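You operate a simulated robot arm through the tools that you are given. There is no shell and no other tool.

Carry out the task below with a simulated robot arm. There is one attempt and no reset: what you move stays moved.

JOB
Brush the soot off the breather gauze and lock the lid shut.
Fine: the brass nut frees and locks the lid; use the cream brush and put it back. What is to be rubbed or washed off counts as gone when no trace of it is left.

It is judged by the outcome, as a careful person would: the job done as asked, and still so three seconds after it is handed in. It fails if anything else is knocked over, pushed out of place, dropped, spilled or broken. Lids that push on must go on centred and level and be pressed home; caps that screw on are set level and turned clockwise until they are tight.

ROBOT AND FRAMES
A 7-joint arm with a two-finger parallel gripper, fixed in place. Base frame: the origin is at the foot of the arm, x ahead of it, y to its left, z up; the work surface is at about z = 0.8. Lengths are in m, angles in degrees, forces in N, time in s.
Its first joint turns from -166.0 to 166.0 degrees. Payload 3.43 kg.
Tool frame: the origin (TCP) lies between the finger pads and is the grasp point; the fingertips stand 0.03 m ahead of it; z points along the fingers, y is the line along which they close. Largest opening 0.094 m; finger width 0.028, thickness 0.01; the body of the gripper, 0.05 by 0.096 m, starts 0.055 m behind the TCP.
Orientation is that of the tool frame in the base frame, as a unit quaternion [x, y, z, w]. With the fingers straight down and closing along the base's y, the tool's x points along the base's -x, its y along +y and its z along -z.

CONTROLS
- The arm moves only by the tool move_arm. Its argument "steps" is a list that holds one entry, the list of rows, each a list of 7 numbers: the shift along the tool's x, y, z in units of 200 mm (1.0 is 200 mm), then the turn, a rotation vector about the tool's x, y, z in units of 90 degrees (1.0 is 90 degrees), then the gripper command, from -1 (shut) to 1 (fully open), values between in proportion. In form: [[[x, y, z, ax, ay, az, claw], ...]]. A call has 1 to 20 rows; each row is the pose to reach, as a shift and turn from the pose commanded when the call began, along the tool's axes at that moment. A call with a number of a shift or a turn outside -1 to 1 is refused whole. A row lasts 0.2 s, in which the tool goes at most 0.05 m and 8.6 degrees; a call with a longer step from one row to the next is refused whole, and so is a gripper value outside its range. A pose out of reach is approached as far as the arm can. The call stops where the force on the tool passes 40 N (or 10 N more than at its start, if that is more) or the arm is blocked; 0.2 s more then pass. Each finger travels about 0.045 m/s and halts on what it meets, pressing with about 34 N; the grip force reading is that of the motor and also rises with nothing between the fingers. The clock runs only during rows and for 0.2 s after the last one: add rows that repeat a pose to give the fingers time. The reply holds the time, the measured pose of the TCP, the force on the tool along the base axes, the opening and the grip force, in the units named above and with some noise, with the torque about the TCP (base axes, N m) and any sound that the robot's microphone picked up, and new pictures: "pictures" is both (left out), scene, wrist or none.
- Cameras (640 x 400 px; columns grow to the right, rows downward): "scene" is fixed at [0.3983, -0.501, 1.5099]; the picture's right is [0.80, -0.61, 0.00], its down [-0.44, -0.58, -0.68] and it looks along [0.41, 0.54, -0.73] (base axes); focal length 214 px, centre (320, 200). "wrist" rides on the gripper at [0.076, 0.014, -0.102] in the tool frame; the picture's right is [-0.18, 0.98, 0.00], its down [-0.75, -0.14, -0.64] and it looks along [-0.63, -0.12, 0.77] (tool axes); focal length 243 px, centre (320, 200). There is no depth. A picture from a camera that has moved, and an enlarged one, comes with that camera's place and axes in the base frame and with its lens.
- slide_trunk(by): slides the trunk up (or, below 0, down) by that many m; the arm rides with it, the base frame stays. It gives what a move gives, with no picture.
- enlarge(camera, box): a new picture of the part [left, top, right, bottom] of that camera's present view, enlarged. The clock stands still meanwhile.
- finish_job(): hands the job in; it is judged then, once.

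Nothing tells you positions but the pictures and the camera data. Unless the task says otherwise, let go and move clear before handing in.

The tools are called after "Call:" as name(argument=value, ...) on one line, values as JSON. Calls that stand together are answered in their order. move_arm: Moves the arm, as the interface text tells. Its arguments: {"type":"object","properties":{"steps":{"type":"array"},"pictures":{"type":"string","enum":["both","scene","wrist","none"]}},"required":["steps"]} The other tools are called the same way: slide_trunk (by) slides the trunk up or down; enlarge (camera, box) takes an enlarged picture of a part of a camera's view; finish_job () hands the job in.

At the start:

```text
time_s: 0.0
position: [0.6272, -0.192, 1.2675]
orientation: [0.0, 1.0, 0.0, 0.0]
wrist_force: [-0.4, -0.7, 0.7]
torque: [-0.03, -0.01, -0.01]
width: 0.0938
grip_force: 0.0
trunk travel left (down, up): [-0.4, 0.21]
```

scene: 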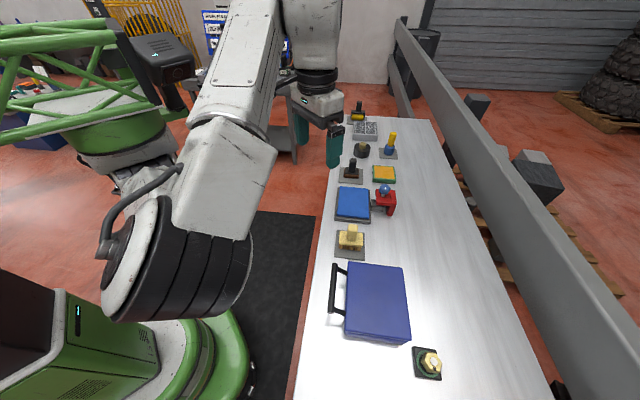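
wrist: 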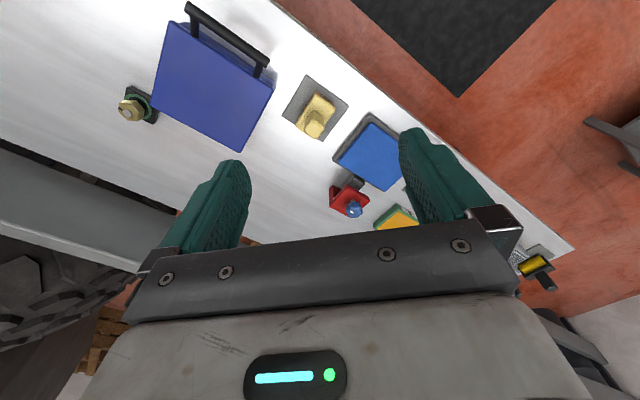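

I see a long bench with a blue case, a brass nut on a post, a cream brush on a pad, a blue box, a red clamp and other items toward the far end. I'll enlarge parts of the views before I move anything.

Call:
enlarge(camera="scene", box=[300, 90, 460, 190])

Call:
enlarge(camera="scene", box=[300, 170, 460, 270])

Call:
enlarge(camera="scene", box=[300, 250, 500, 390])

Call:
enlarge(camera="wrist", box=[100, 0, 420, 200])

Call:
enlarge(camera="wrist", box=[300, 80, 580, 300])

```text
4.00 times, centred on (380, 140) of scene
camera zoom: at [0.3983, -0.501, 1.5099], right [0.8, -0.61, 0.0], down [-0.44, -0.58, -0.68], along [0.41, 0.54, -0.73], focal length 858 px, centre (80, 440)
```

zoom: 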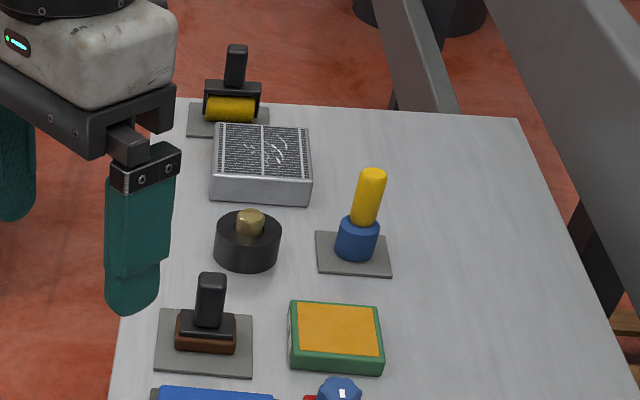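

```text
4.00 times, centred on (380, 220) of scene
camera zoom: at [0.3983, -0.501, 1.5099], right [0.8, -0.61, 0.0], down [-0.44, -0.58, -0.68], along [0.41, 0.54, -0.73], focal length 858 px, centre (80, 120)
```

zoom: 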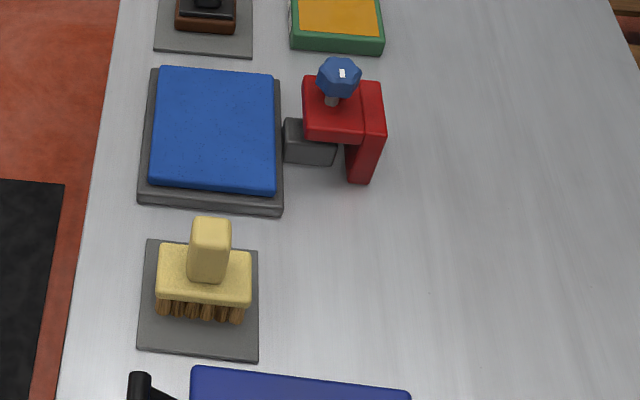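

```text
2.86 times, centred on (400, 320) of scene
camera zoom: at [0.3983, -0.501, 1.5099], right [0.8, -0.61, 0.0], down [-0.44, -0.58, -0.68], along [0.41, 0.54, -0.73], focal length 613 px, centre (91, -143)
```

zoom: 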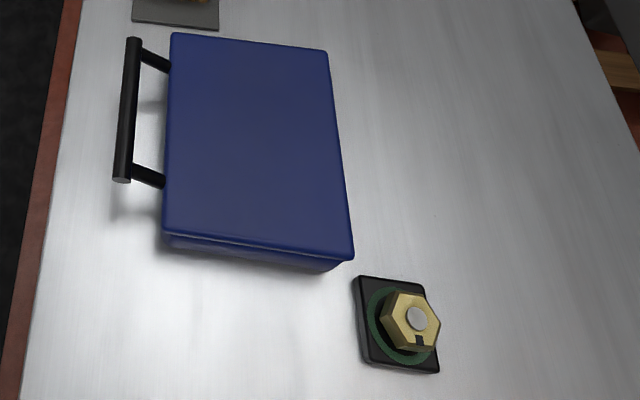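

```text
2.00 times, centred on (260, 100) of wrist
camera zoom: at [0.5511, -0.1786, 1.3707], right [0.18, 0.98, 0.0], down [0.75, -0.14, 0.64], along [0.63, -0.12, -0.77], focal length 485 px, centre (440, 400)
```

zoom: 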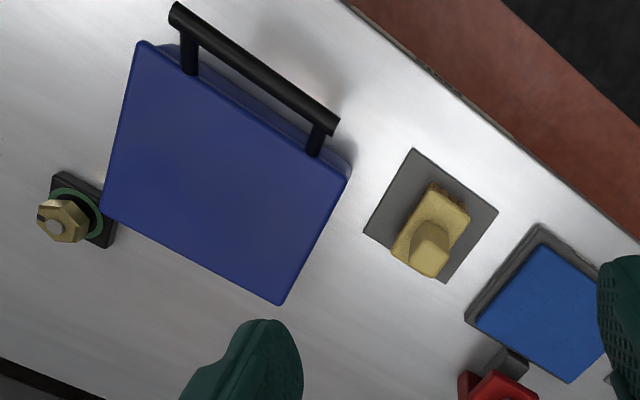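

```text
1.82 times, centred on (440, 190) of wrist
camera zoom: at [0.5511, -0.1786, 1.3707], right [0.18, 0.98, 0.0], down [0.75, -0.14, 0.64], along [0.63, -0.12, -0.77], focal length 441 px, centre (102, 218)
```

zoom: 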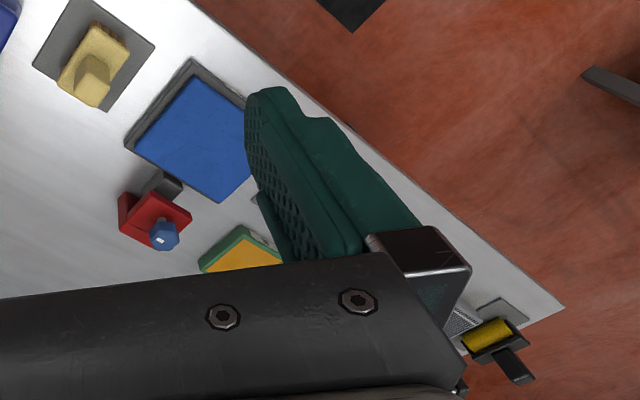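

The cream brush stands at about (0.75, -0.23) and the blue case, with its handle, at about (0.66, -0.43). The brass nut sits on a plate near (0.67, -0.62). I'll pull the arm back for a closer look at the case and nut with the wrist camera.

Call:
move_arm(steps=[[[0.15, -0.12, 0, 0, 0, 0, 1], [0.32, -0.25, 0, 0, 0, 0, 1], [0.5, -0.38, 0, 0, 0, 0, 1], [0.68, -0.5, 0, 0, 0, 0, 1], [0.85, -0.6, 0, 0, 0, 0, 1], [1.0, -0.7, 0.0, 0, 0, 0, 1], [1.0, -0.8, 0.2, 0, 0, 0, 1], [1.0, -0.8, 0.4, 0, 0, 0, 1]]])

```text
time_s: 1.8
position: [0.4279, -0.3511, 1.1865]
orientation: [-0.001, 1.0, 0.0, 0.0]
wrist_force: [0.1, -0.4, -0.3]
torque: [0.03, -0.01, 0.0]
width: 0.0939
grip_force: 0.0
trunk travel left (down, up): [-0.4, 0.21]
camera wrist: at [0.3516, -0.3394, 1.2908], right [0.18, 0.98, 0.0], down [0.75, -0.14, 0.64], along [0.63, -0.12, -0.77], focal length 243 px, centre (320, 200)
```

scene: 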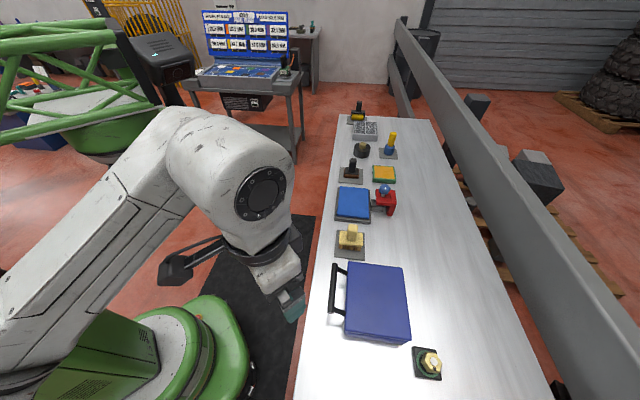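
wrist: 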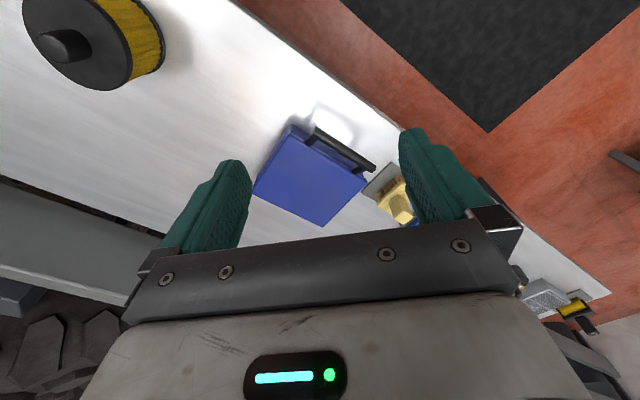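

A round black-and-yellow object has come into view at the near end of the bench. I'll enlarge it.

Call:
enlarge(camera="wrist", box=[0, 0, 240, 150])

Call:
enlarge(camera="wrist", box=[220, 90, 440, 240])

Call:
enlarge(camera="scene", box=[320, 90, 440, 165])

```text
2.67 times, centred on (120, 75) of wrist
camera zoom: at [0.3516, -0.3394, 1.2908], right [0.18, 0.98, 0.0], down [0.75, -0.14, 0.64], along [0.63, -0.12, -0.77], focal length 647 px, centre (853, 533)
```

zoom: 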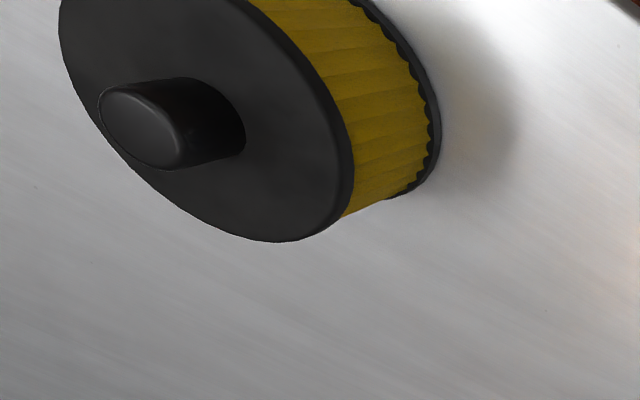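

```text
2.67 times, centred on (330, 165) of wrist
camera zoom: at [0.3516, -0.3394, 1.2908], right [0.18, 0.98, 0.0], down [0.75, -0.14, 0.64], along [0.63, -0.12, -0.77], focal length 647 px, centre (293, 293)
```

zoom: 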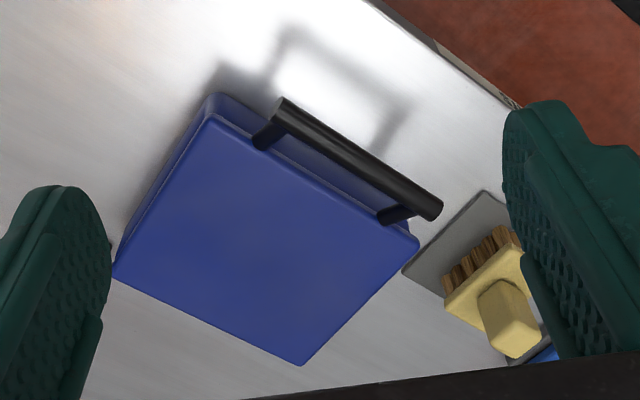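

```text
5.33 times, centred on (380, 128) of scene
camera zoom: at [0.3983, -0.501, 1.5099], right [0.8, -0.61, 0.0], down [-0.44, -0.58, -0.68], along [0.41, 0.54, -0.73], focal length 1144 px, centre (0, 587)
```

zoom: 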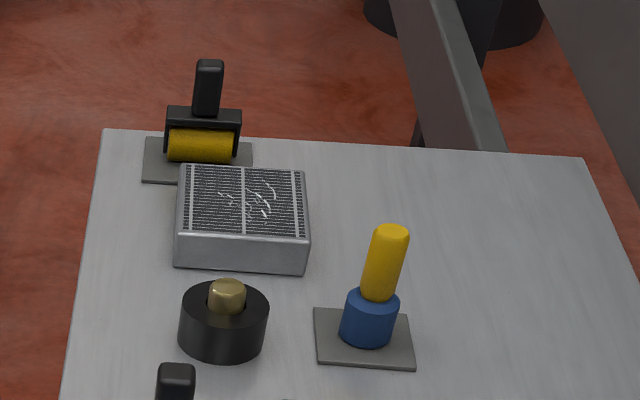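

The yellow cylinder looks like an air filter, so I take it as unrelated. Next I'll move over the brass nut, turning the tool to face outward, and look down at it.

Call:
move_arm(steps=[[[-0.13, -0.14, 0, 0, 0, 0.07, 1], [-0.27, -0.28, 0, 0, 0, 0.14, 1], [-0.4, -0.43, 0, 0, 0, 0.21, 1], [-0.54, -0.57, 0, 0, 0, 0.28, 1], [-0.68, -0.71, 0, 0, 0, 0.36, 1], [-0.81, -0.86, 0, 0, 0, 0.43, 1], [-0.95, -1.0, 0.1, 0, 0, 0.5, 1], [-0.95, -1.0, 0.3, 0, 0, 0.5, 1]]])

```text
time_s: 3.6
position: [0.6169, -0.5517, 1.1301]
orientation: [0.383, 0.924, 0.0, 0.0]
wrist_force: [0.0, -0.1, 0.9]
torque: [0.04, -0.03, 0.03]
width: 0.0941
grip_force: 0.2
trunk travel left (down, up): [-0.4, 0.21]
camera wrist: at [0.5745, -0.4885, 1.2323], right [0.83, 0.56, 0.0], down [0.43, -0.63, 0.64], along [0.36, -0.53, -0.77], focal length 243 px, centre (320, 200)
```

scene: 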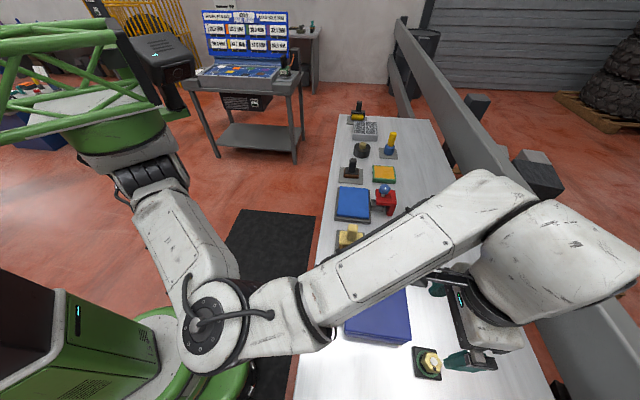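
wrist: 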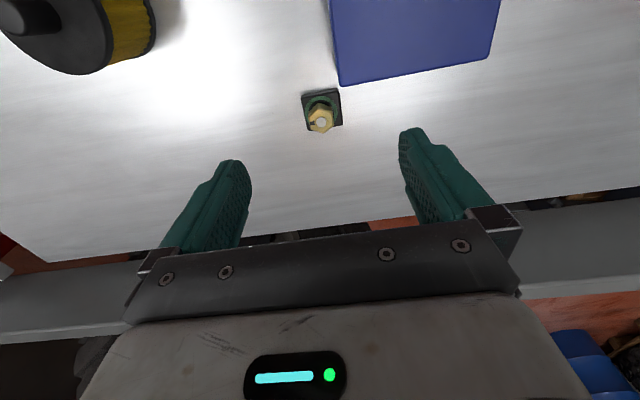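

The nut is now in clear view just outside the case corner. I'll enlarge it and the case edge.

Call:
enlarge(camera="wrist", box=[280, 70, 360, 150])

Call:
enlarge(camera="wrist", box=[280, 0, 520, 150])

Call:
enlarge(camera="scene", box=[390, 330, 470, 390])

```text
5.00 times, centred on (320, 110) of wrist
camera zoom: at [0.5745, -0.4885, 1.2323], right [0.83, 0.56, 0.0], down [0.43, -0.63, 0.64], along [0.36, -0.53, -0.77], focal length 1213 px, centre (320, 650)
```

zoom: 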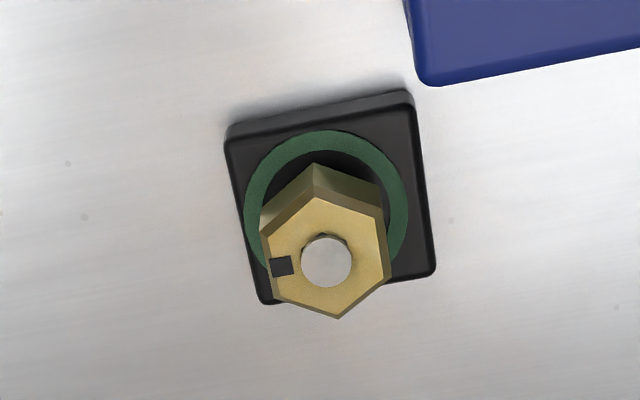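

```text
2.67 times, centred on (400, 75) of wrist
camera zoom: at [0.5745, -0.4885, 1.2323], right [0.83, 0.56, 0.0], down [0.43, -0.63, 0.64], along [0.36, -0.53, -0.77], focal length 647 px, centre (107, 533)
```

zoom: 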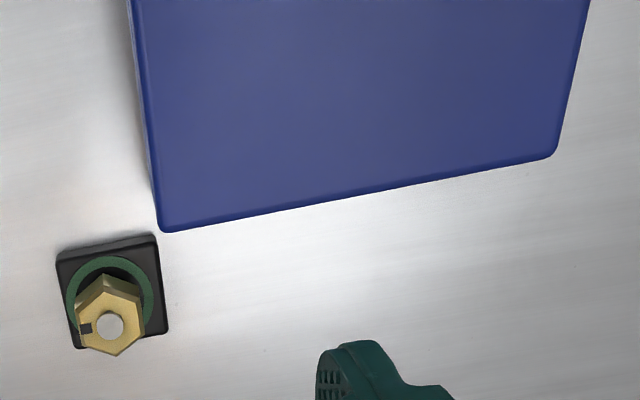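

```text
6.67 times, centred on (430, 360) of scene
camera zoom: at [0.3983, -0.501, 1.5099], right [0.8, -0.61, 0.0], down [-0.44, -0.58, -0.68], along [0.41, 0.54, -0.73], focal length 1430 px, centre (-413, -867)
```

zoom: 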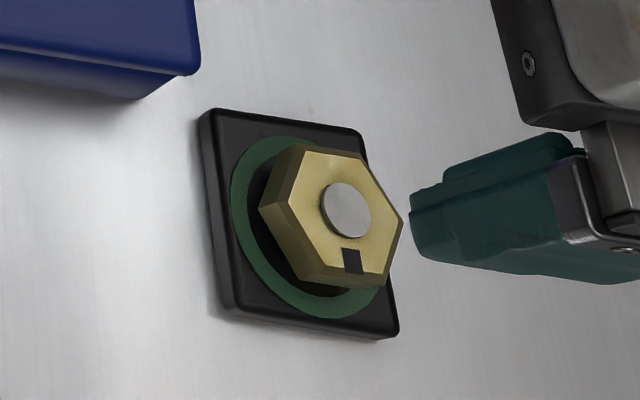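

The brass hex nut is centred at about (0.6665, -0.6185), top near z 0.842. Its flats line up with the gripper at this yaw. I'll look at how the case lid is built before I touch anything.

Call:
enlarge(camera="scene", box=[320, 255, 420, 350])

Call:
move_arm(steps=[[[0.1, 0.1, 0, 0, 0, -0.05, 1], [0.25, 0.25, 0, 0, 0, -0.05, 1], [0.4, 0.4, 0, 0, 0, -0.05, 1], [0.55, 0.5, 0, 0, 0, -0.05, 1], [0.7, 0.5, 0, 0, 0, 0, 1], [0.8, 0.5, 0, 0, 0, 0, 1]]])

```text
4.21 times, centred on (370, 302) of scene
camera zoom: at [0.3983, -0.501, 1.5099], right [0.8, -0.61, 0.0], down [-0.44, -0.58, -0.68], along [0.41, 0.54, -0.73], focal length 903 px, centre (110, -232)
```

zoom: 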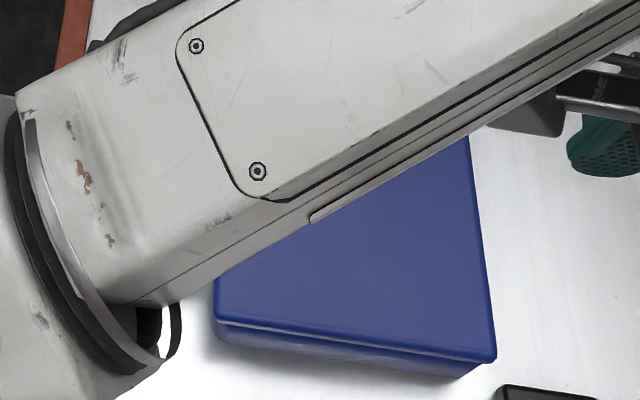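

```text
time_s: 5.0
position: [0.5729, -0.3663, 1.1293]
orientation: [0.382, 0.924, 0.0, 0.0]
wrist_force: [0.7, -0.8, 0.5]
torque: [0.04, 0.04, -0.04]
width: 0.094
grip_force: 0.0
trunk travel left (down, up): [-0.4, 0.21]
camera wrist: at [0.5302, -0.304, 1.231], right [0.82, 0.57, 0.0], down [0.43, -0.63, 0.64], along [0.36, -0.53, -0.77], focal length 243 px, centre (320, 200)
```

scene: 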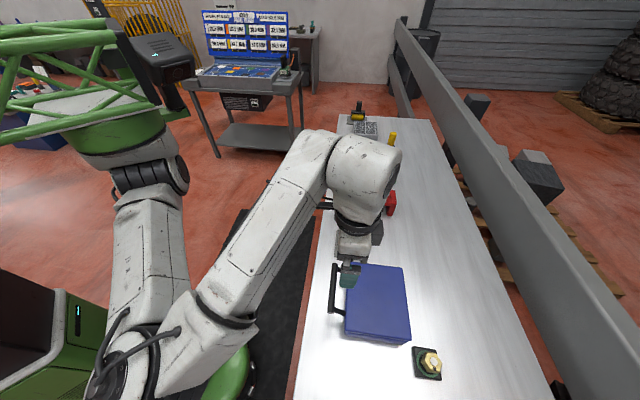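
wrist: 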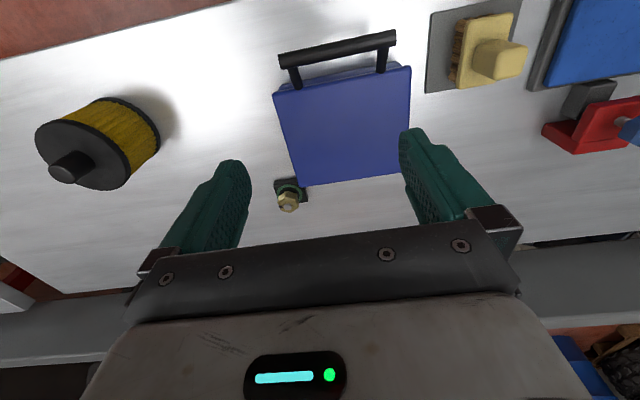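

Call:
enlarge(camera="wrist", box=[255, 20, 425, 130])

Call:
enlarge(camera="wrist", box=[420, 0, 640, 150])

Call:
enlarge(camera="wrist", box=[255, 120, 425, 230])

```text
3.64 times, centred on (340, 75) of wrist
camera zoom: at [0.5302, -0.304, 1.231], right [0.82, 0.57, 0.0], down [0.43, -0.63, 0.64], along [0.36, -0.53, -0.77], focal length 882 px, centre (247, 654)
```

zoom: 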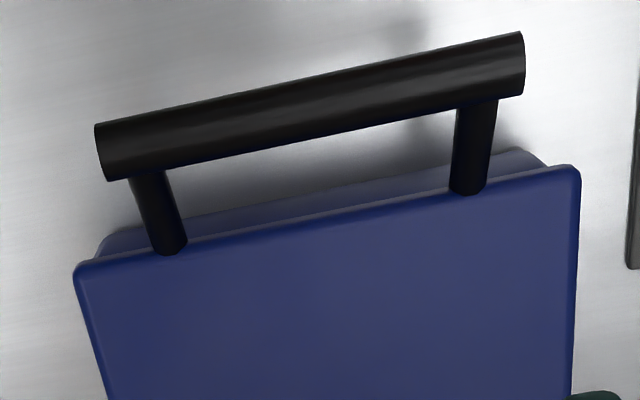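

```text
2.67 times, centred on (530, 75) of wrist
camera zoom: at [0.5302, -0.304, 1.231], right [0.82, 0.57, 0.0], down [0.43, -0.63, 0.64], along [0.36, -0.53, -0.77], focal length 647 px, centre (-240, 533)
```

zoom: 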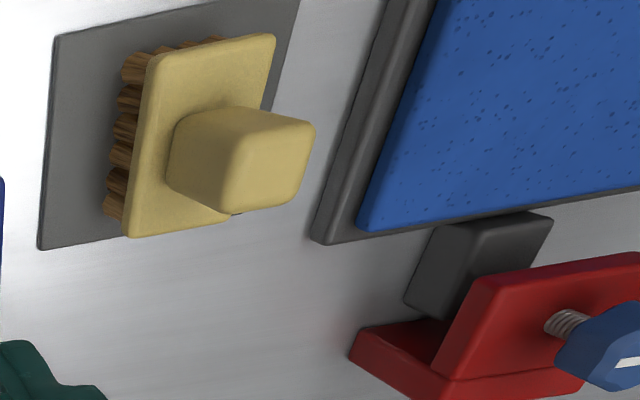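

```text
3.64 times, centred on (340, 175) of wrist
camera zoom: at [0.5302, -0.304, 1.231], right [0.82, 0.57, 0.0], down [0.43, -0.63, 0.64], along [0.36, -0.53, -0.77], focal length 882 px, centre (247, 291)
```

zoom: 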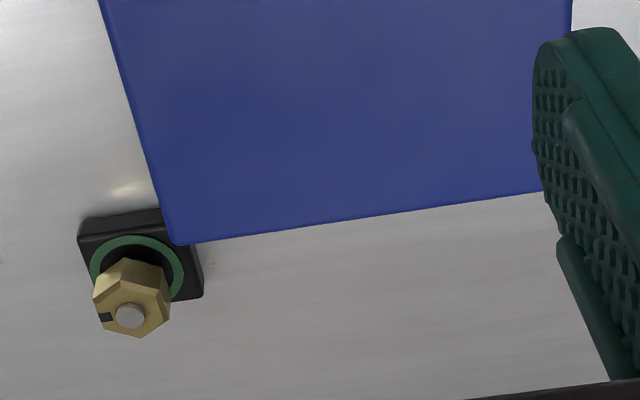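

I take the case lid to be hinged on its far long edge, with the black bar as its handle: midpoint about (0.572, -0.335), z about 0.885. First I free the brass nut, so I'm moving above it with the gripper partly open.

Call:
move_arm(steps=[[[-0.17, -0.08, 0.0, 0, 0, 0, 0.5], [-0.35, -0.17, 0.0, 0, 0, 0, 0.5], [-0.53, -0.26, 0.1, 0, 0, 0, 0.5], [-0.7, -0.36, 0.2, 0, 0, 0, 0.5], [-0.86, -0.46, 0.3, 0, 0, 0, 0.5], [-1.0, -0.56, 0.4, 0, 0, 0, 0.5], [-1.0, -0.56, 0.4, 0, 0, 0, 0.5]]], pictures="wrist")

```text
time_s: 6.6
position: [0.6383, -0.5886, 1.0494]
orientation: [0.382, 0.924, 0.001, 0.0]
wrist_force: [-0.2, 0.7, -0.1]
torque: [-0.01, 0.0, -0.01]
width: 0.0706
grip_force: 0.1
trunk travel left (down, up): [-0.4, 0.21]
camera wrist: at [0.5954, -0.5263, 1.1519], right [0.82, 0.57, 0.0], down [0.43, -0.63, 0.64], along [0.36, -0.53, -0.77], focal length 243 px, centre (320, 200)
```

wrist: 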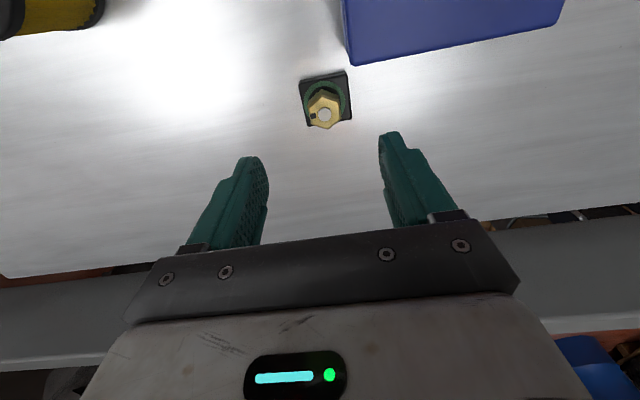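

Call:
enlarge(camera="wrist", box=[285, 60, 365, 140])

```text
5.00 times, centred on (325, 100) of wrist
camera zoom: at [0.5954, -0.5263, 1.1519], right [0.82, 0.57, 0.0], down [0.43, -0.63, 0.64], along [0.36, -0.53, -0.77], focal length 1213 px, centre (295, 700)
```

zoom: 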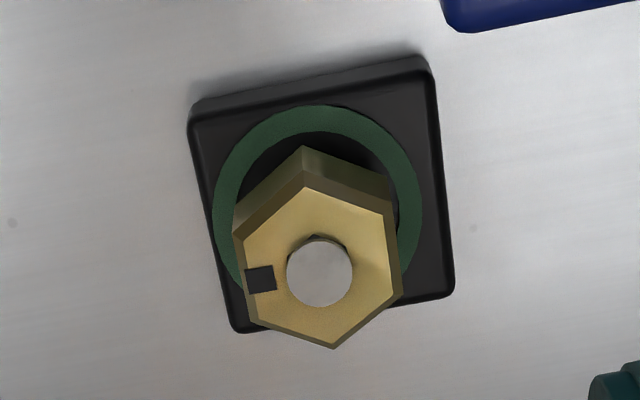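

The nut centre comes out at (0.6666, -0.6184) again. I'll line up over it and go down around the flats.

Call:
move_arm(steps=[[[-0.205, -0.005, 0.0, 0, 0, 0, 0.5], [-0.205, -0.005, 0.2, 0, 0, 0, 0.5], [-0.205, -0.005, 0.4, 0, 0, 0, 0.5], [-0.205, -0.005, 0.6, 0, 0, 0, 0.5], [-0.205, -0.005, 0.7, 0, 0, 0, 0.5], [-0.205, -0.005, 0.75, 0, 0, 0, 0.5], [-0.205, -0.005, 0.75, 0, 0, 0, 0.5]]], pictures="both")

```text
time_s: 8.2
position: [0.6652, -0.6189, 0.8989]
orientation: [0.382, 0.924, 0.0, 0.0]
wrist_force: [-0.6, 0.0, -0.3]
torque: [-0.03, 0.01, 0.0]
width: 0.0703
grip_force: 0.1
trunk travel left (down, up): [-0.4, 0.21]
camera wrist: at [0.6214, -0.5551, 1.0009], right [0.82, 0.57, 0.0], down [0.43, -0.63, 0.64], along [0.36, -0.53, -0.77], focal length 243 px, centre (320, 200)
```

scene: 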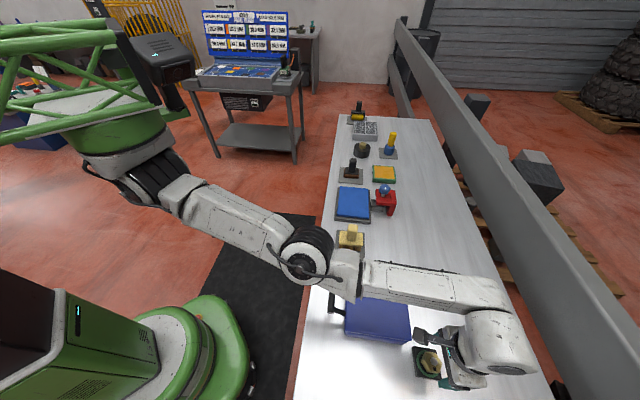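
wrist: 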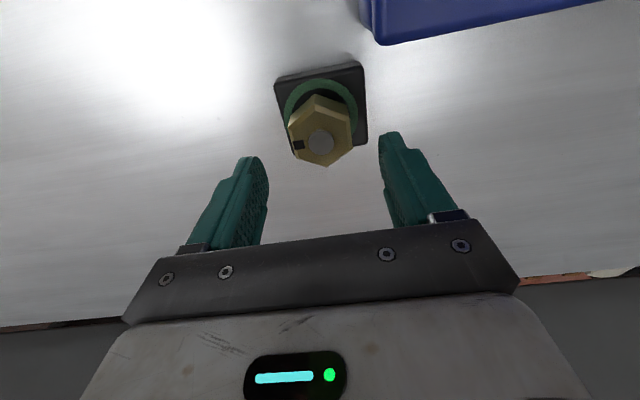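

Call:
move_arm(steps=[[[0, 0, 0.1, 0, 0, 0, 0.5], [0, 0, 0.18, 0, 0, 0, 0.5], [0, 0, 0.22, 0, 0, 0, 0.5], [0, 0, 0.25, 0, 0, 0, 0.5], [0, 0, 0.25, 0, 0, 0, 0.5]]], pictures="both")

```text
time_s: 9.4
position: [0.6651, -0.6162, 0.8502]
orientation: [0.383, 0.924, -0.002, 0.003]
wrist_force: [1.7, 1.5, 9.9]
torque: [0.42, -0.23, -0.01]
width: 0.0719
grip_force: 0.8
trunk travel left (down, up): [-0.4, 0.21]
camera wrist: at [0.621, -0.554, 0.9523], right [0.82, 0.57, 0.0], down [0.43, -0.63, 0.65], along [0.36, -0.53, -0.76], focal length 243 px, centre (320, 200)
```

scene: 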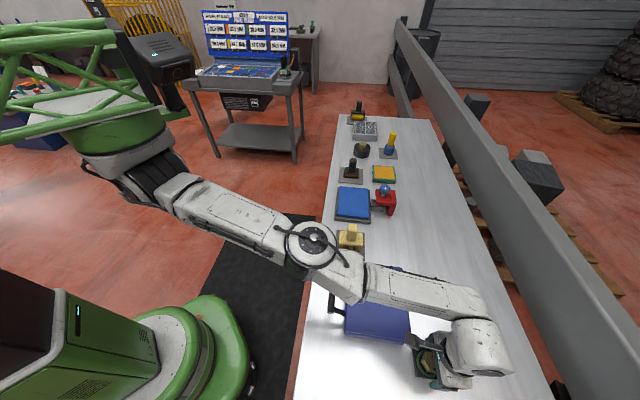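
wrist: 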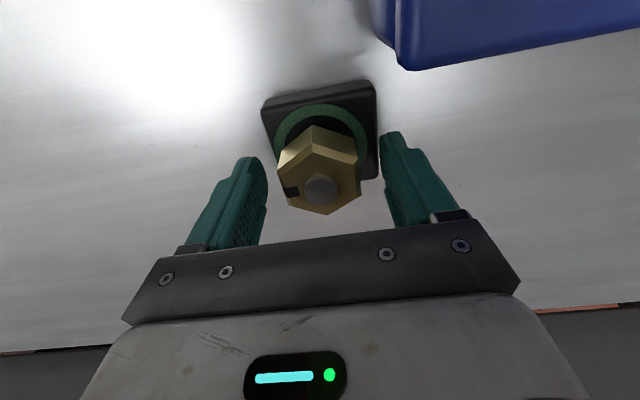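

The fingertip is just brushing the plate, at about 10 N. I'll lift a few millimetres and close on the nut.

Call:
move_arm(steps=[[[0, 0, -0.02, 0, 0, 0, 0.5], [0, 0, -0.025, 0, 0, 0, 0.2], [0, 0, -0.025, 0, 0, 0, 0], [0, 0, -0.025, 0, 0, 0, -0.3], [0, 0, -0.025, 0, 0, 0, -0.6], [0, 0, -0.025, 0, 0, 0, -1], [0, 0, -0.025, 0, 0, 0, -1], [0, 0, -0.025, 0, 0, 0, -1]]], pictures="both")

```text
time_s: 11.2
position: [0.6656, -0.6163, 0.8525]
orientation: [0.382, 0.924, 0.002, 0.0]
wrist_force: [5.3, 15.1, -2.8]
torque: [0.07, -0.02, -0.11]
width: 0.0431
grip_force: 44.9
trunk travel left (down, up): [-0.4, 0.21]
camera wrist: at [0.6221, -0.5535, 0.9553], right [0.82, 0.57, 0.0], down [0.43, -0.63, 0.64], along [0.36, -0.53, -0.77], focal length 243 px, centre (320, 200)
```

scene: 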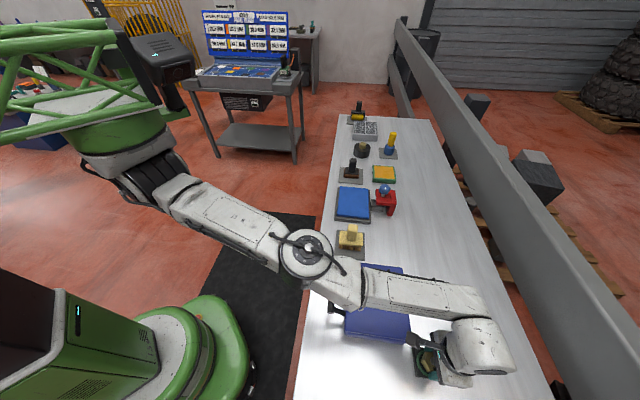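
wrist: 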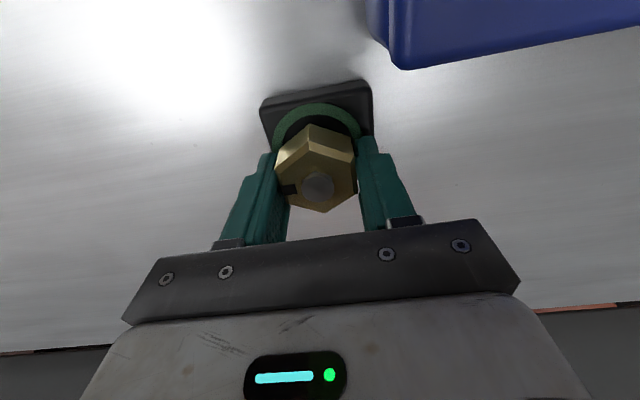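

The nut is gripped at 43 mm across the flats. I'll take out the side force with a small shift, then turn anticlockwise a little and watch the torque.

Call:
move_arm(steps=[[[0.005, 0.012, 0, 0, 0, 0, -1], [0.005, 0.012, 0, 0, 0, -0.06, -1], [0.005, 0.012, 0, 0, 0, -0.12, -1], [0.005, 0.012, 0, 0, 0, -0.18, -1], [0.005, 0.012, 0, 0, 0, -0.24, -1], [0.005, 0.012, 0, 0, 0, -0.3, -1]]], pictures="wrist")

```text
time_s: 12.6
position: [0.6673, -0.6132, 0.8532]
orientation: [0.155, 0.988, 0.002, 0.0]
wrist_force: [2.8, 29.8, -0.9]
torque: [-0.13, -0.21, -0.18]
width: 0.043
grip_force: 44.9
trunk travel left (down, up): [-0.4, 0.21]
camera wrist: at [0.5988, -0.5782, 0.9556], right [0.48, 0.88, 0.0], down [0.67, -0.37, 0.64], along [0.57, -0.3, -0.77], focal length 243 px, centre (320, 200)
```

wrist: 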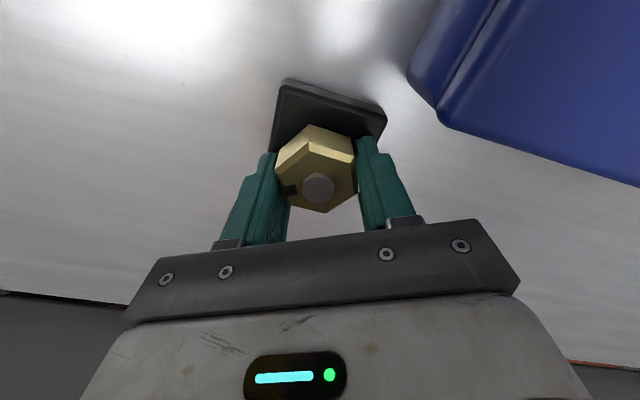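

The nut turned with the gripper, and I can no longer see the green ring around it. I'll take a closer look before going on.

Call:
enlarge(camera="wrist", box=[240, 60, 420, 230])

Call:
enlarge(camera="scene", box=[380, 310, 520, 395])

```text
2.35 times, centred on (330, 145) of wrist
camera zoom: at [0.5988, -0.5782, 0.9556], right [0.48, 0.88, 0.0], down [0.67, -0.37, 0.64], along [0.57, -0.3, -0.77], focal length 571 px, centre (296, 329)
```

zoom: 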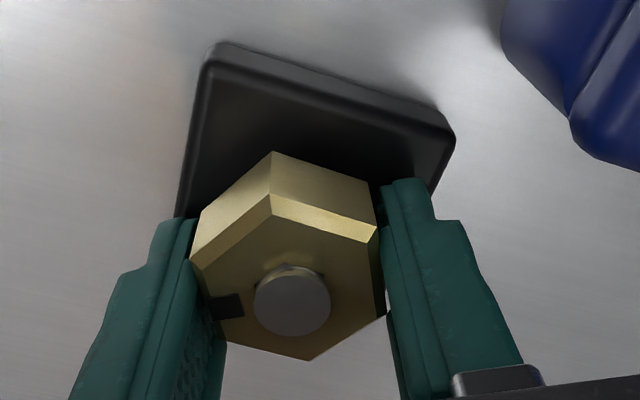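

```text
4.57 times, centred on (450, 352) of scene
camera zoom: at [0.3983, -0.501, 1.5099], right [0.8, -0.61, 0.0], down [-0.44, -0.58, -0.68], along [0.41, 0.54, -0.73], focal length 980 px, centre (-274, -497)
```

zoom: 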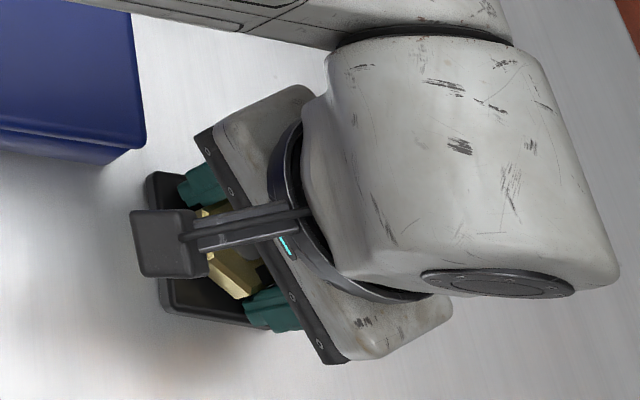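

The ring was green when the nut was tight and is dark now, so it looks like a lock indicator. I'll ease the side load and keep turning anticlockwise.

Call:
move_arm(steps=[[[0.01, 0.016, 0, 0, 0, 0, -1], [0.01, 0.016, 0, 0, 0, -0.08, -1], [0.01, 0.016, 0, 0, 0, -0.16, -1], [0.01, 0.016, 0, 0, 0, -0.24, -1], [0.01, 0.016, 0, 0, 0, -0.32, -1]]], pictures="wrist")

```text
time_s: 13.8
position: [0.6659, -0.6111, 0.854]
orientation: [-0.096, 0.995, 0.0, 0.001]
wrist_force: [0.3, 22.4, 3.9]
torque: [0.33, -0.35, -0.05]
width: 0.0423
grip_force: 44.5
trunk travel left (down, up): [-0.4, 0.21]
camera wrist: at [0.5881, -0.6129, 0.9562], right [-0.01, 1.0, 0.0], down [0.77, 0.0, 0.64], along [0.64, 0.01, -0.77], focal length 243 px, centre (320, 200)
```

wrist: 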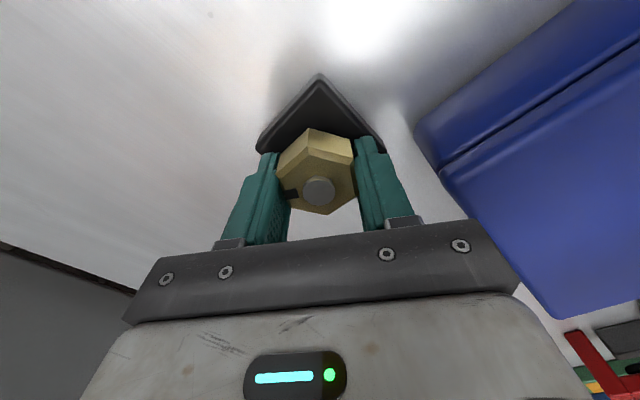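

Call:
move_arm(steps=[[[0.0, 0.018, 0, 0, 0, 0, -1], [0.0, 0.018, 0, 0, 0, -0.08, -1], [0.0, 0.018, 0, 0, 0, -0.16, -1], [0.0, 0.018, 0, 0, 0, -0.24, -1], [0.0, 0.018, 0, 0, 0, -0.32, -1], [0.0, 0.018, 0, 0, 0, -0.4, -1]]], pictures="wrist")

```text
time_s: 15.2
position: [0.6634, -0.6091, 0.8542]
orientation: [-0.398, 0.918, 0.0, -0.001]
wrist_force: [0.6, -1.4, 7.5]
torque: [0.25, -0.18, -0.03]
width: 0.0417
grip_force: 44.2
trunk travel left (down, up): [-0.4, 0.21]
camera wrist: at [0.6017, -0.6564, 0.9567], right [-0.59, 0.81, 0.0], down [0.62, 0.45, 0.64], along [0.52, 0.38, -0.77], focal length 243 px, centre (320, 200)
```

wrist: 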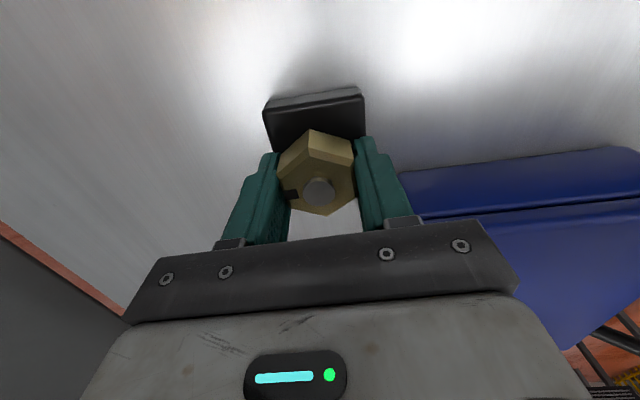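

About 92° turned so far, with low torque and no stop. I'll turn a bit further.

Call:
move_arm(steps=[[[0.0, 0.0, -0.005, 0, 0, -0.08, -1], [0.0, 0.0, -0.01, 0, 0, -0.16, -1], [0.0, 0.0, -0.01, 0, 0, -0.24, -1], [0.0, 0.0, -0.01, 0, 0, -0.32, -1], [0.0, 0.0, -0.01, 0, 0, -0.4, -1]]], pictures="wrist")

```text
time_s: 16.4
position: [0.6615, -0.6086, 0.8546]
orientation: [-0.661, 0.75, 0.001, -0.001]
wrist_force: [-17.4, 2.0, 2.0]
torque: [-0.65, 0.16, -0.1]
width: 0.0416
grip_force: 45.1
trunk travel left (down, up): [-0.4, 0.21]
camera wrist: at [0.6389, -0.6838, 0.9573], right [-0.95, 0.31, 0.0], down [0.24, 0.73, 0.64], along [0.19, 0.61, -0.77], focal length 243 px, centre (320, 200)
```

wrist: 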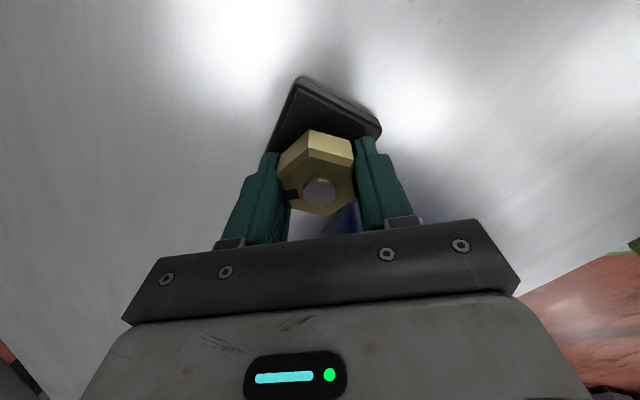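

Call:
enlarge(camera="wrist", box=[240, 60, 420, 230])

```text
2.35 times, centred on (330, 145) of wrist
camera zoom: at [0.6389, -0.6838, 0.9573], right [-0.95, 0.31, 0.0], down [0.24, 0.73, 0.64], along [0.19, 0.61, -0.77], focal length 571 px, centre (296, 329)
```

zoom: 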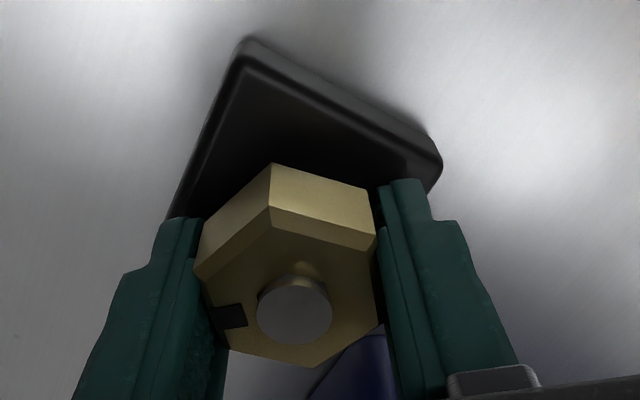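

Call:
move_arm(steps=[[[0.0, 0.015, 0, 0, 0, 0, -1], [0.0, 0.015, 0, 0, 0, -0.08, -1], [0.0, 0.015, 0, 0, 0, -0.16, -1], [0.0, 0.015, 0, 0, 0, -0.24, -1], [0.0, 0.015, 0, 0, 0, -0.32, -1], [0.0, 0.015, 0, 0, 0, -0.4, -1], [0.0, 0.015, 0, 0, 0, -0.48, -1]]], pictures="both")

```text
time_s: 18.0
position: [0.6595, -0.6093, 0.8556]
orientation: [0.891, -0.454, -0.001, 0.001]
wrist_force: [-18.6, -6.6, 6.5]
torque: [0.35, 0.31, -0.11]
width: 0.0416
grip_force: 44.8
trunk travel left (down, up): [-0.4, 0.21]
camera wrist: at [0.6935, -0.6803, 0.958], right [-0.9, -0.43, 0.0], down [-0.33, 0.69, 0.64], along [-0.28, 0.58, -0.77], focal length 243 px, centre (320, 200)
```

scene: 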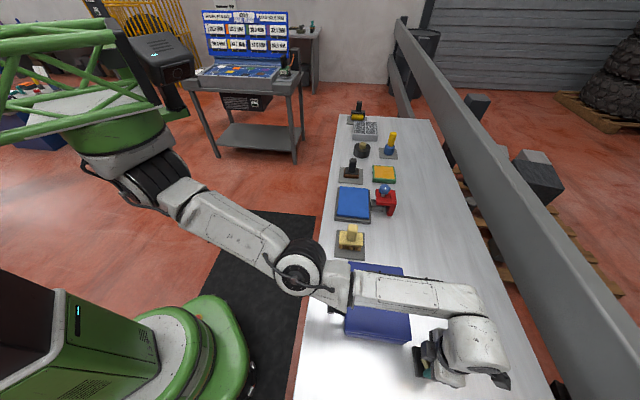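
wrist: 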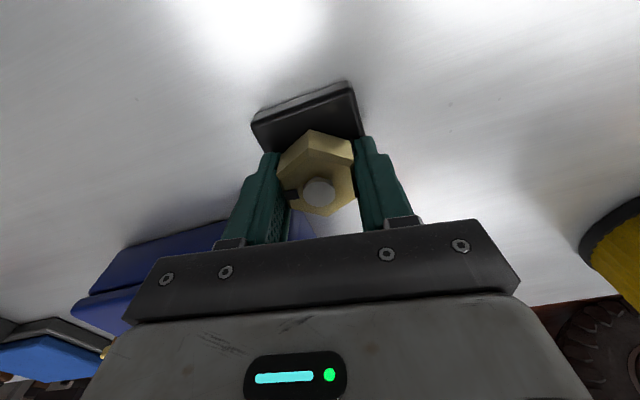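

The nut has turned about 171° anticlockwise freely, rising slightly, with the ring dark. I'll let go, rise, and turn the tool to suit the handle.

Call:
move_arm(steps=[[[0, 0, 0, 0, 0, 0, -0.3], [0, 0, 0, 0, 0, 0, 0.2], [0, 0, 0, 0, 0, 0, 0.5], [0, 0, 0, 0, 0, 0, 0.5], [0, 0, 0, 0, 0, 0, 0.5], [0, 0, -0.15, 0, 0, 0, 0.5], [0, 0, -0.35, 0, 0, 0, 0.5], [0, 0, -0.55, 0, 0, 0, 0.5], [0, 0, -0.75, 0, 0, 0.08, 0.5], [0, 0, -0.95, 0, 0, 0.16, 0.5], [0, 0, -1.0, 0, 0, 0.25, 0.5], [0, 0, -1.0, 0, 0, 0.34, 0.5], [0, 0, -1.0, 0, 0, 0.43, 0.5], [0, 0, -1.0, 0, 0, 0.52, 0.5], [0, 0, -1.0, 0, 0, 0.61, 0.5], [0, 0, -1.0, 0, 0, 0.7, 0.5], [0, 0, -1.0, 0, 0, 0.79, 0.5], [0, 0, -1.0, 0, 0, 0.88, 0.5]]], pictures="both")

```text
time_s: 21.8
position: [0.661, -0.6077, 1.0549]
orientation: [-0.396, 0.918, 0.0, 0.0]
wrist_force: [0.5, -0.4, 1.0]
torque: [-0.01, 0.0, 0.02]
width: 0.0706
grip_force: 0.1
trunk travel left (down, up): [-0.4, 0.21]
camera wrist: at [0.5994, -0.6549, 1.1584], right [-0.59, 0.81, 0.0], down [0.62, 0.45, 0.64], along [0.52, 0.38, -0.77], focal length 243 px, centre (320, 200)
```

scene: 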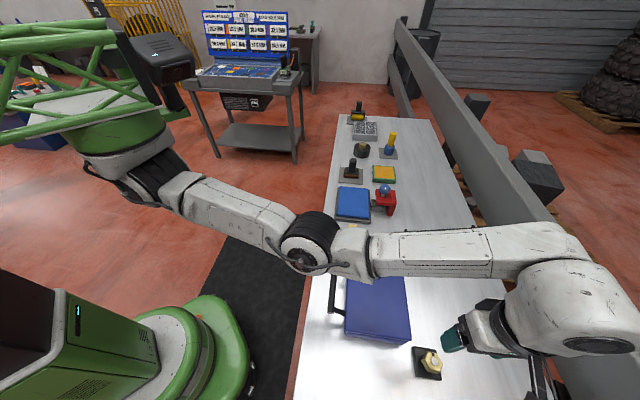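
wrist: 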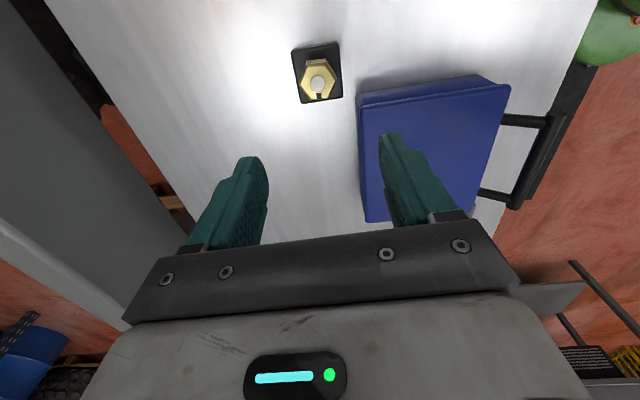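

Call:
enlarge(camera="wrist", box=[340, 60, 600, 230])

Call:
enlarge(camera="wrist", box=[270, 20, 370, 120])

Call:
enlarge(camera="scene", box=[310, 250, 450, 390])

```text
2.35 times, centred on (470, 145) of wrist
camera zoom: at [0.5994, -0.6549, 1.1584], right [-0.59, 0.81, 0.0], down [0.62, 0.45, 0.64], along [0.52, 0.38, -0.77], focal length 571 px, centre (-33, 329)
```

zoom: 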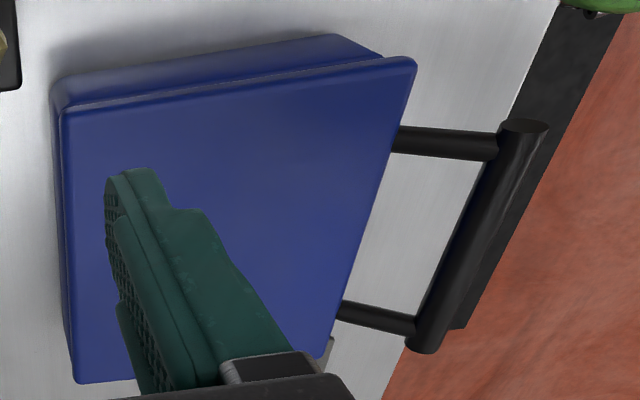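

```text
4.00 times, centred on (320, 70) of wrist
camera zoom: at [0.5994, -0.6549, 1.1584], right [-0.59, 0.81, 0.0], down [0.62, 0.45, 0.64], along [0.52, 0.38, -0.77], focal length 970 px, centre (320, 720)
```

zoom: 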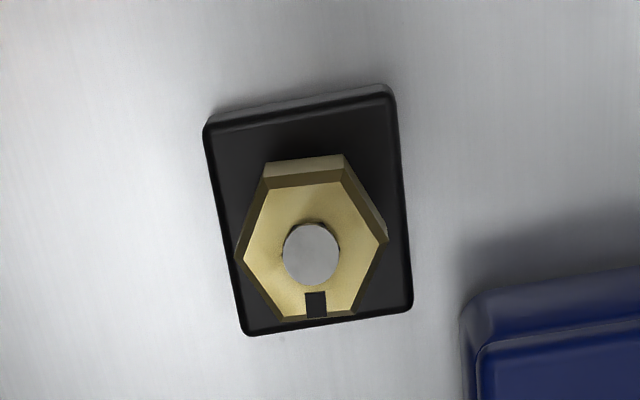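

```text
2.86 times, centred on (380, 320) of scene
camera zoom: at [0.3983, -0.501, 1.5099], right [0.8, -0.61, 0.0], down [-0.44, -0.58, -0.68], along [0.41, 0.54, -0.73], focal length 613 px, centre (149, -143)
```

zoom: 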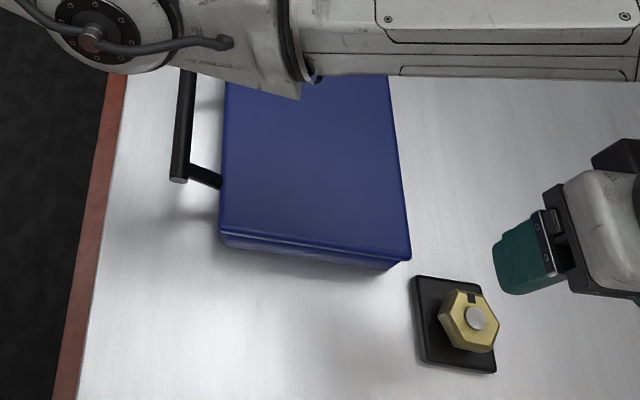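

The nut's mark has moved round as expected. The handle bar measures at midpoint (0.572, -0.335, 0.886), direction about 45.6°. I'll move over it in two moves.

Call:
move_arm(steps=[[[-0.09, 0.16, 0.0, 0, 0, 0, 0.0], [-0.18, 0.33, 0.0, 0, 0, 0, -0.15], [-0.27, 0.5, 0.0, 0, 0, 0, -0.15], [-0.37, 0.66, 0.0, 0, 0, 0, -0.15], [-0.46, 0.83, 0.0, 0, 0, 0, -0.15], [-0.55, 1.0, 0.0, 0, 0, 0.013, -0.15], [-0.55, 1.0, 0.0, 0, 0, 0.013, -0.15]]], pictures="both")

```text
time_s: 23.4
position: [0.6602, -0.6077, 1.056]
orientation: [-0.397, 0.918, 0.0, 0.001]
wrist_force: [0.2, 0.8, 0.1]
torque: [0.01, 0.03, -0.01]
width: 0.04
grip_force: 0.0
out of reach, approached as far as the arm can: row 1, 2, 3, 4, 5, 6, 7
trunk travel left (down, up): [-0.4, 0.21]
camera wrist: at [0.5993, -0.6551, 1.1582], right [-0.59, 0.81, 0.0], down [0.62, 0.45, 0.64], along [0.52, 0.38, -0.77], focal length 243 px, centre (320, 200)
```

scene: 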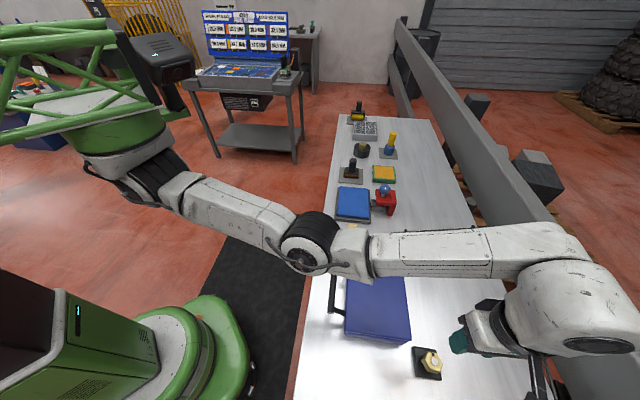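
wrist: 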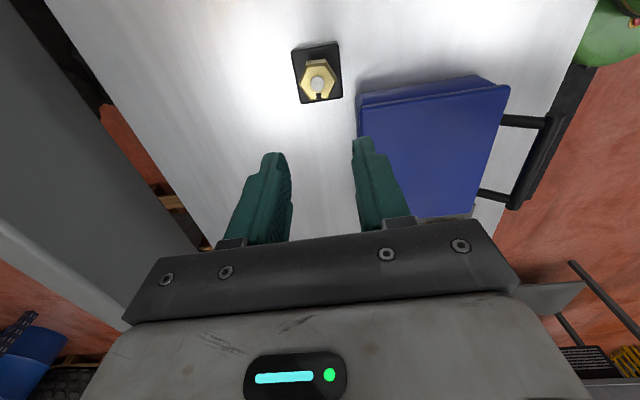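

The arm can't translate from this wrist angle, so I'm probably near a joint limit. I'll first turn the wrist back toward neutral and then move.

Call:
move_arm(steps=[[[0, 0, 0, 0, 0, 0.09, -0.15], [0, 0, 0, 0, 0, 0.18, -0.15], [0, 0, 0, 0, 0, 0.27, -0.15], [0, 0, 0, 0, 0, 0.36, -0.15], [0, 0, 0, 0, 0, 0.45, -0.15], [0, 0, 0, 0, 0, 0.54, -0.15], [0, 0, 0, 0, 0, 0.63, -0.15], [0, 0, 0, 0, 0, 0.72, -0.15], [0, 0, 0, 0, 0, 0.81, -0.15], [0, 0, 0, 0, 0, 0.9, -0.15]]], pictures="scene")

```text
time_s: 25.6
position: [0.6636, -0.612, 1.0575]
orientation: [0.306, 0.952, 0.001, 0.0]
wrist_force: [0.6, 0.0, 0.3]
torque: [-0.01, 0.01, -0.05]
width: 0.0398
grip_force: 0.0
trunk travel left (down, up): [-0.4, 0.21]
```

scene: 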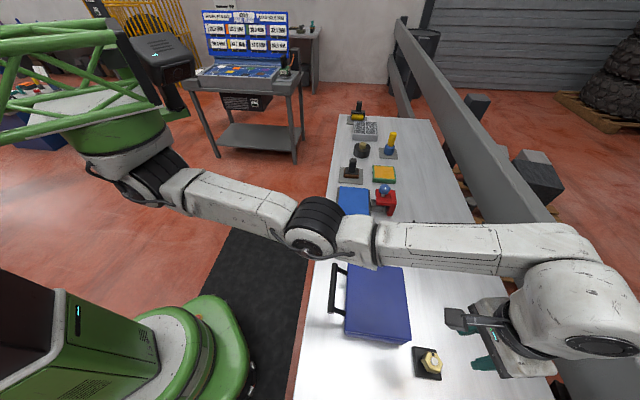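

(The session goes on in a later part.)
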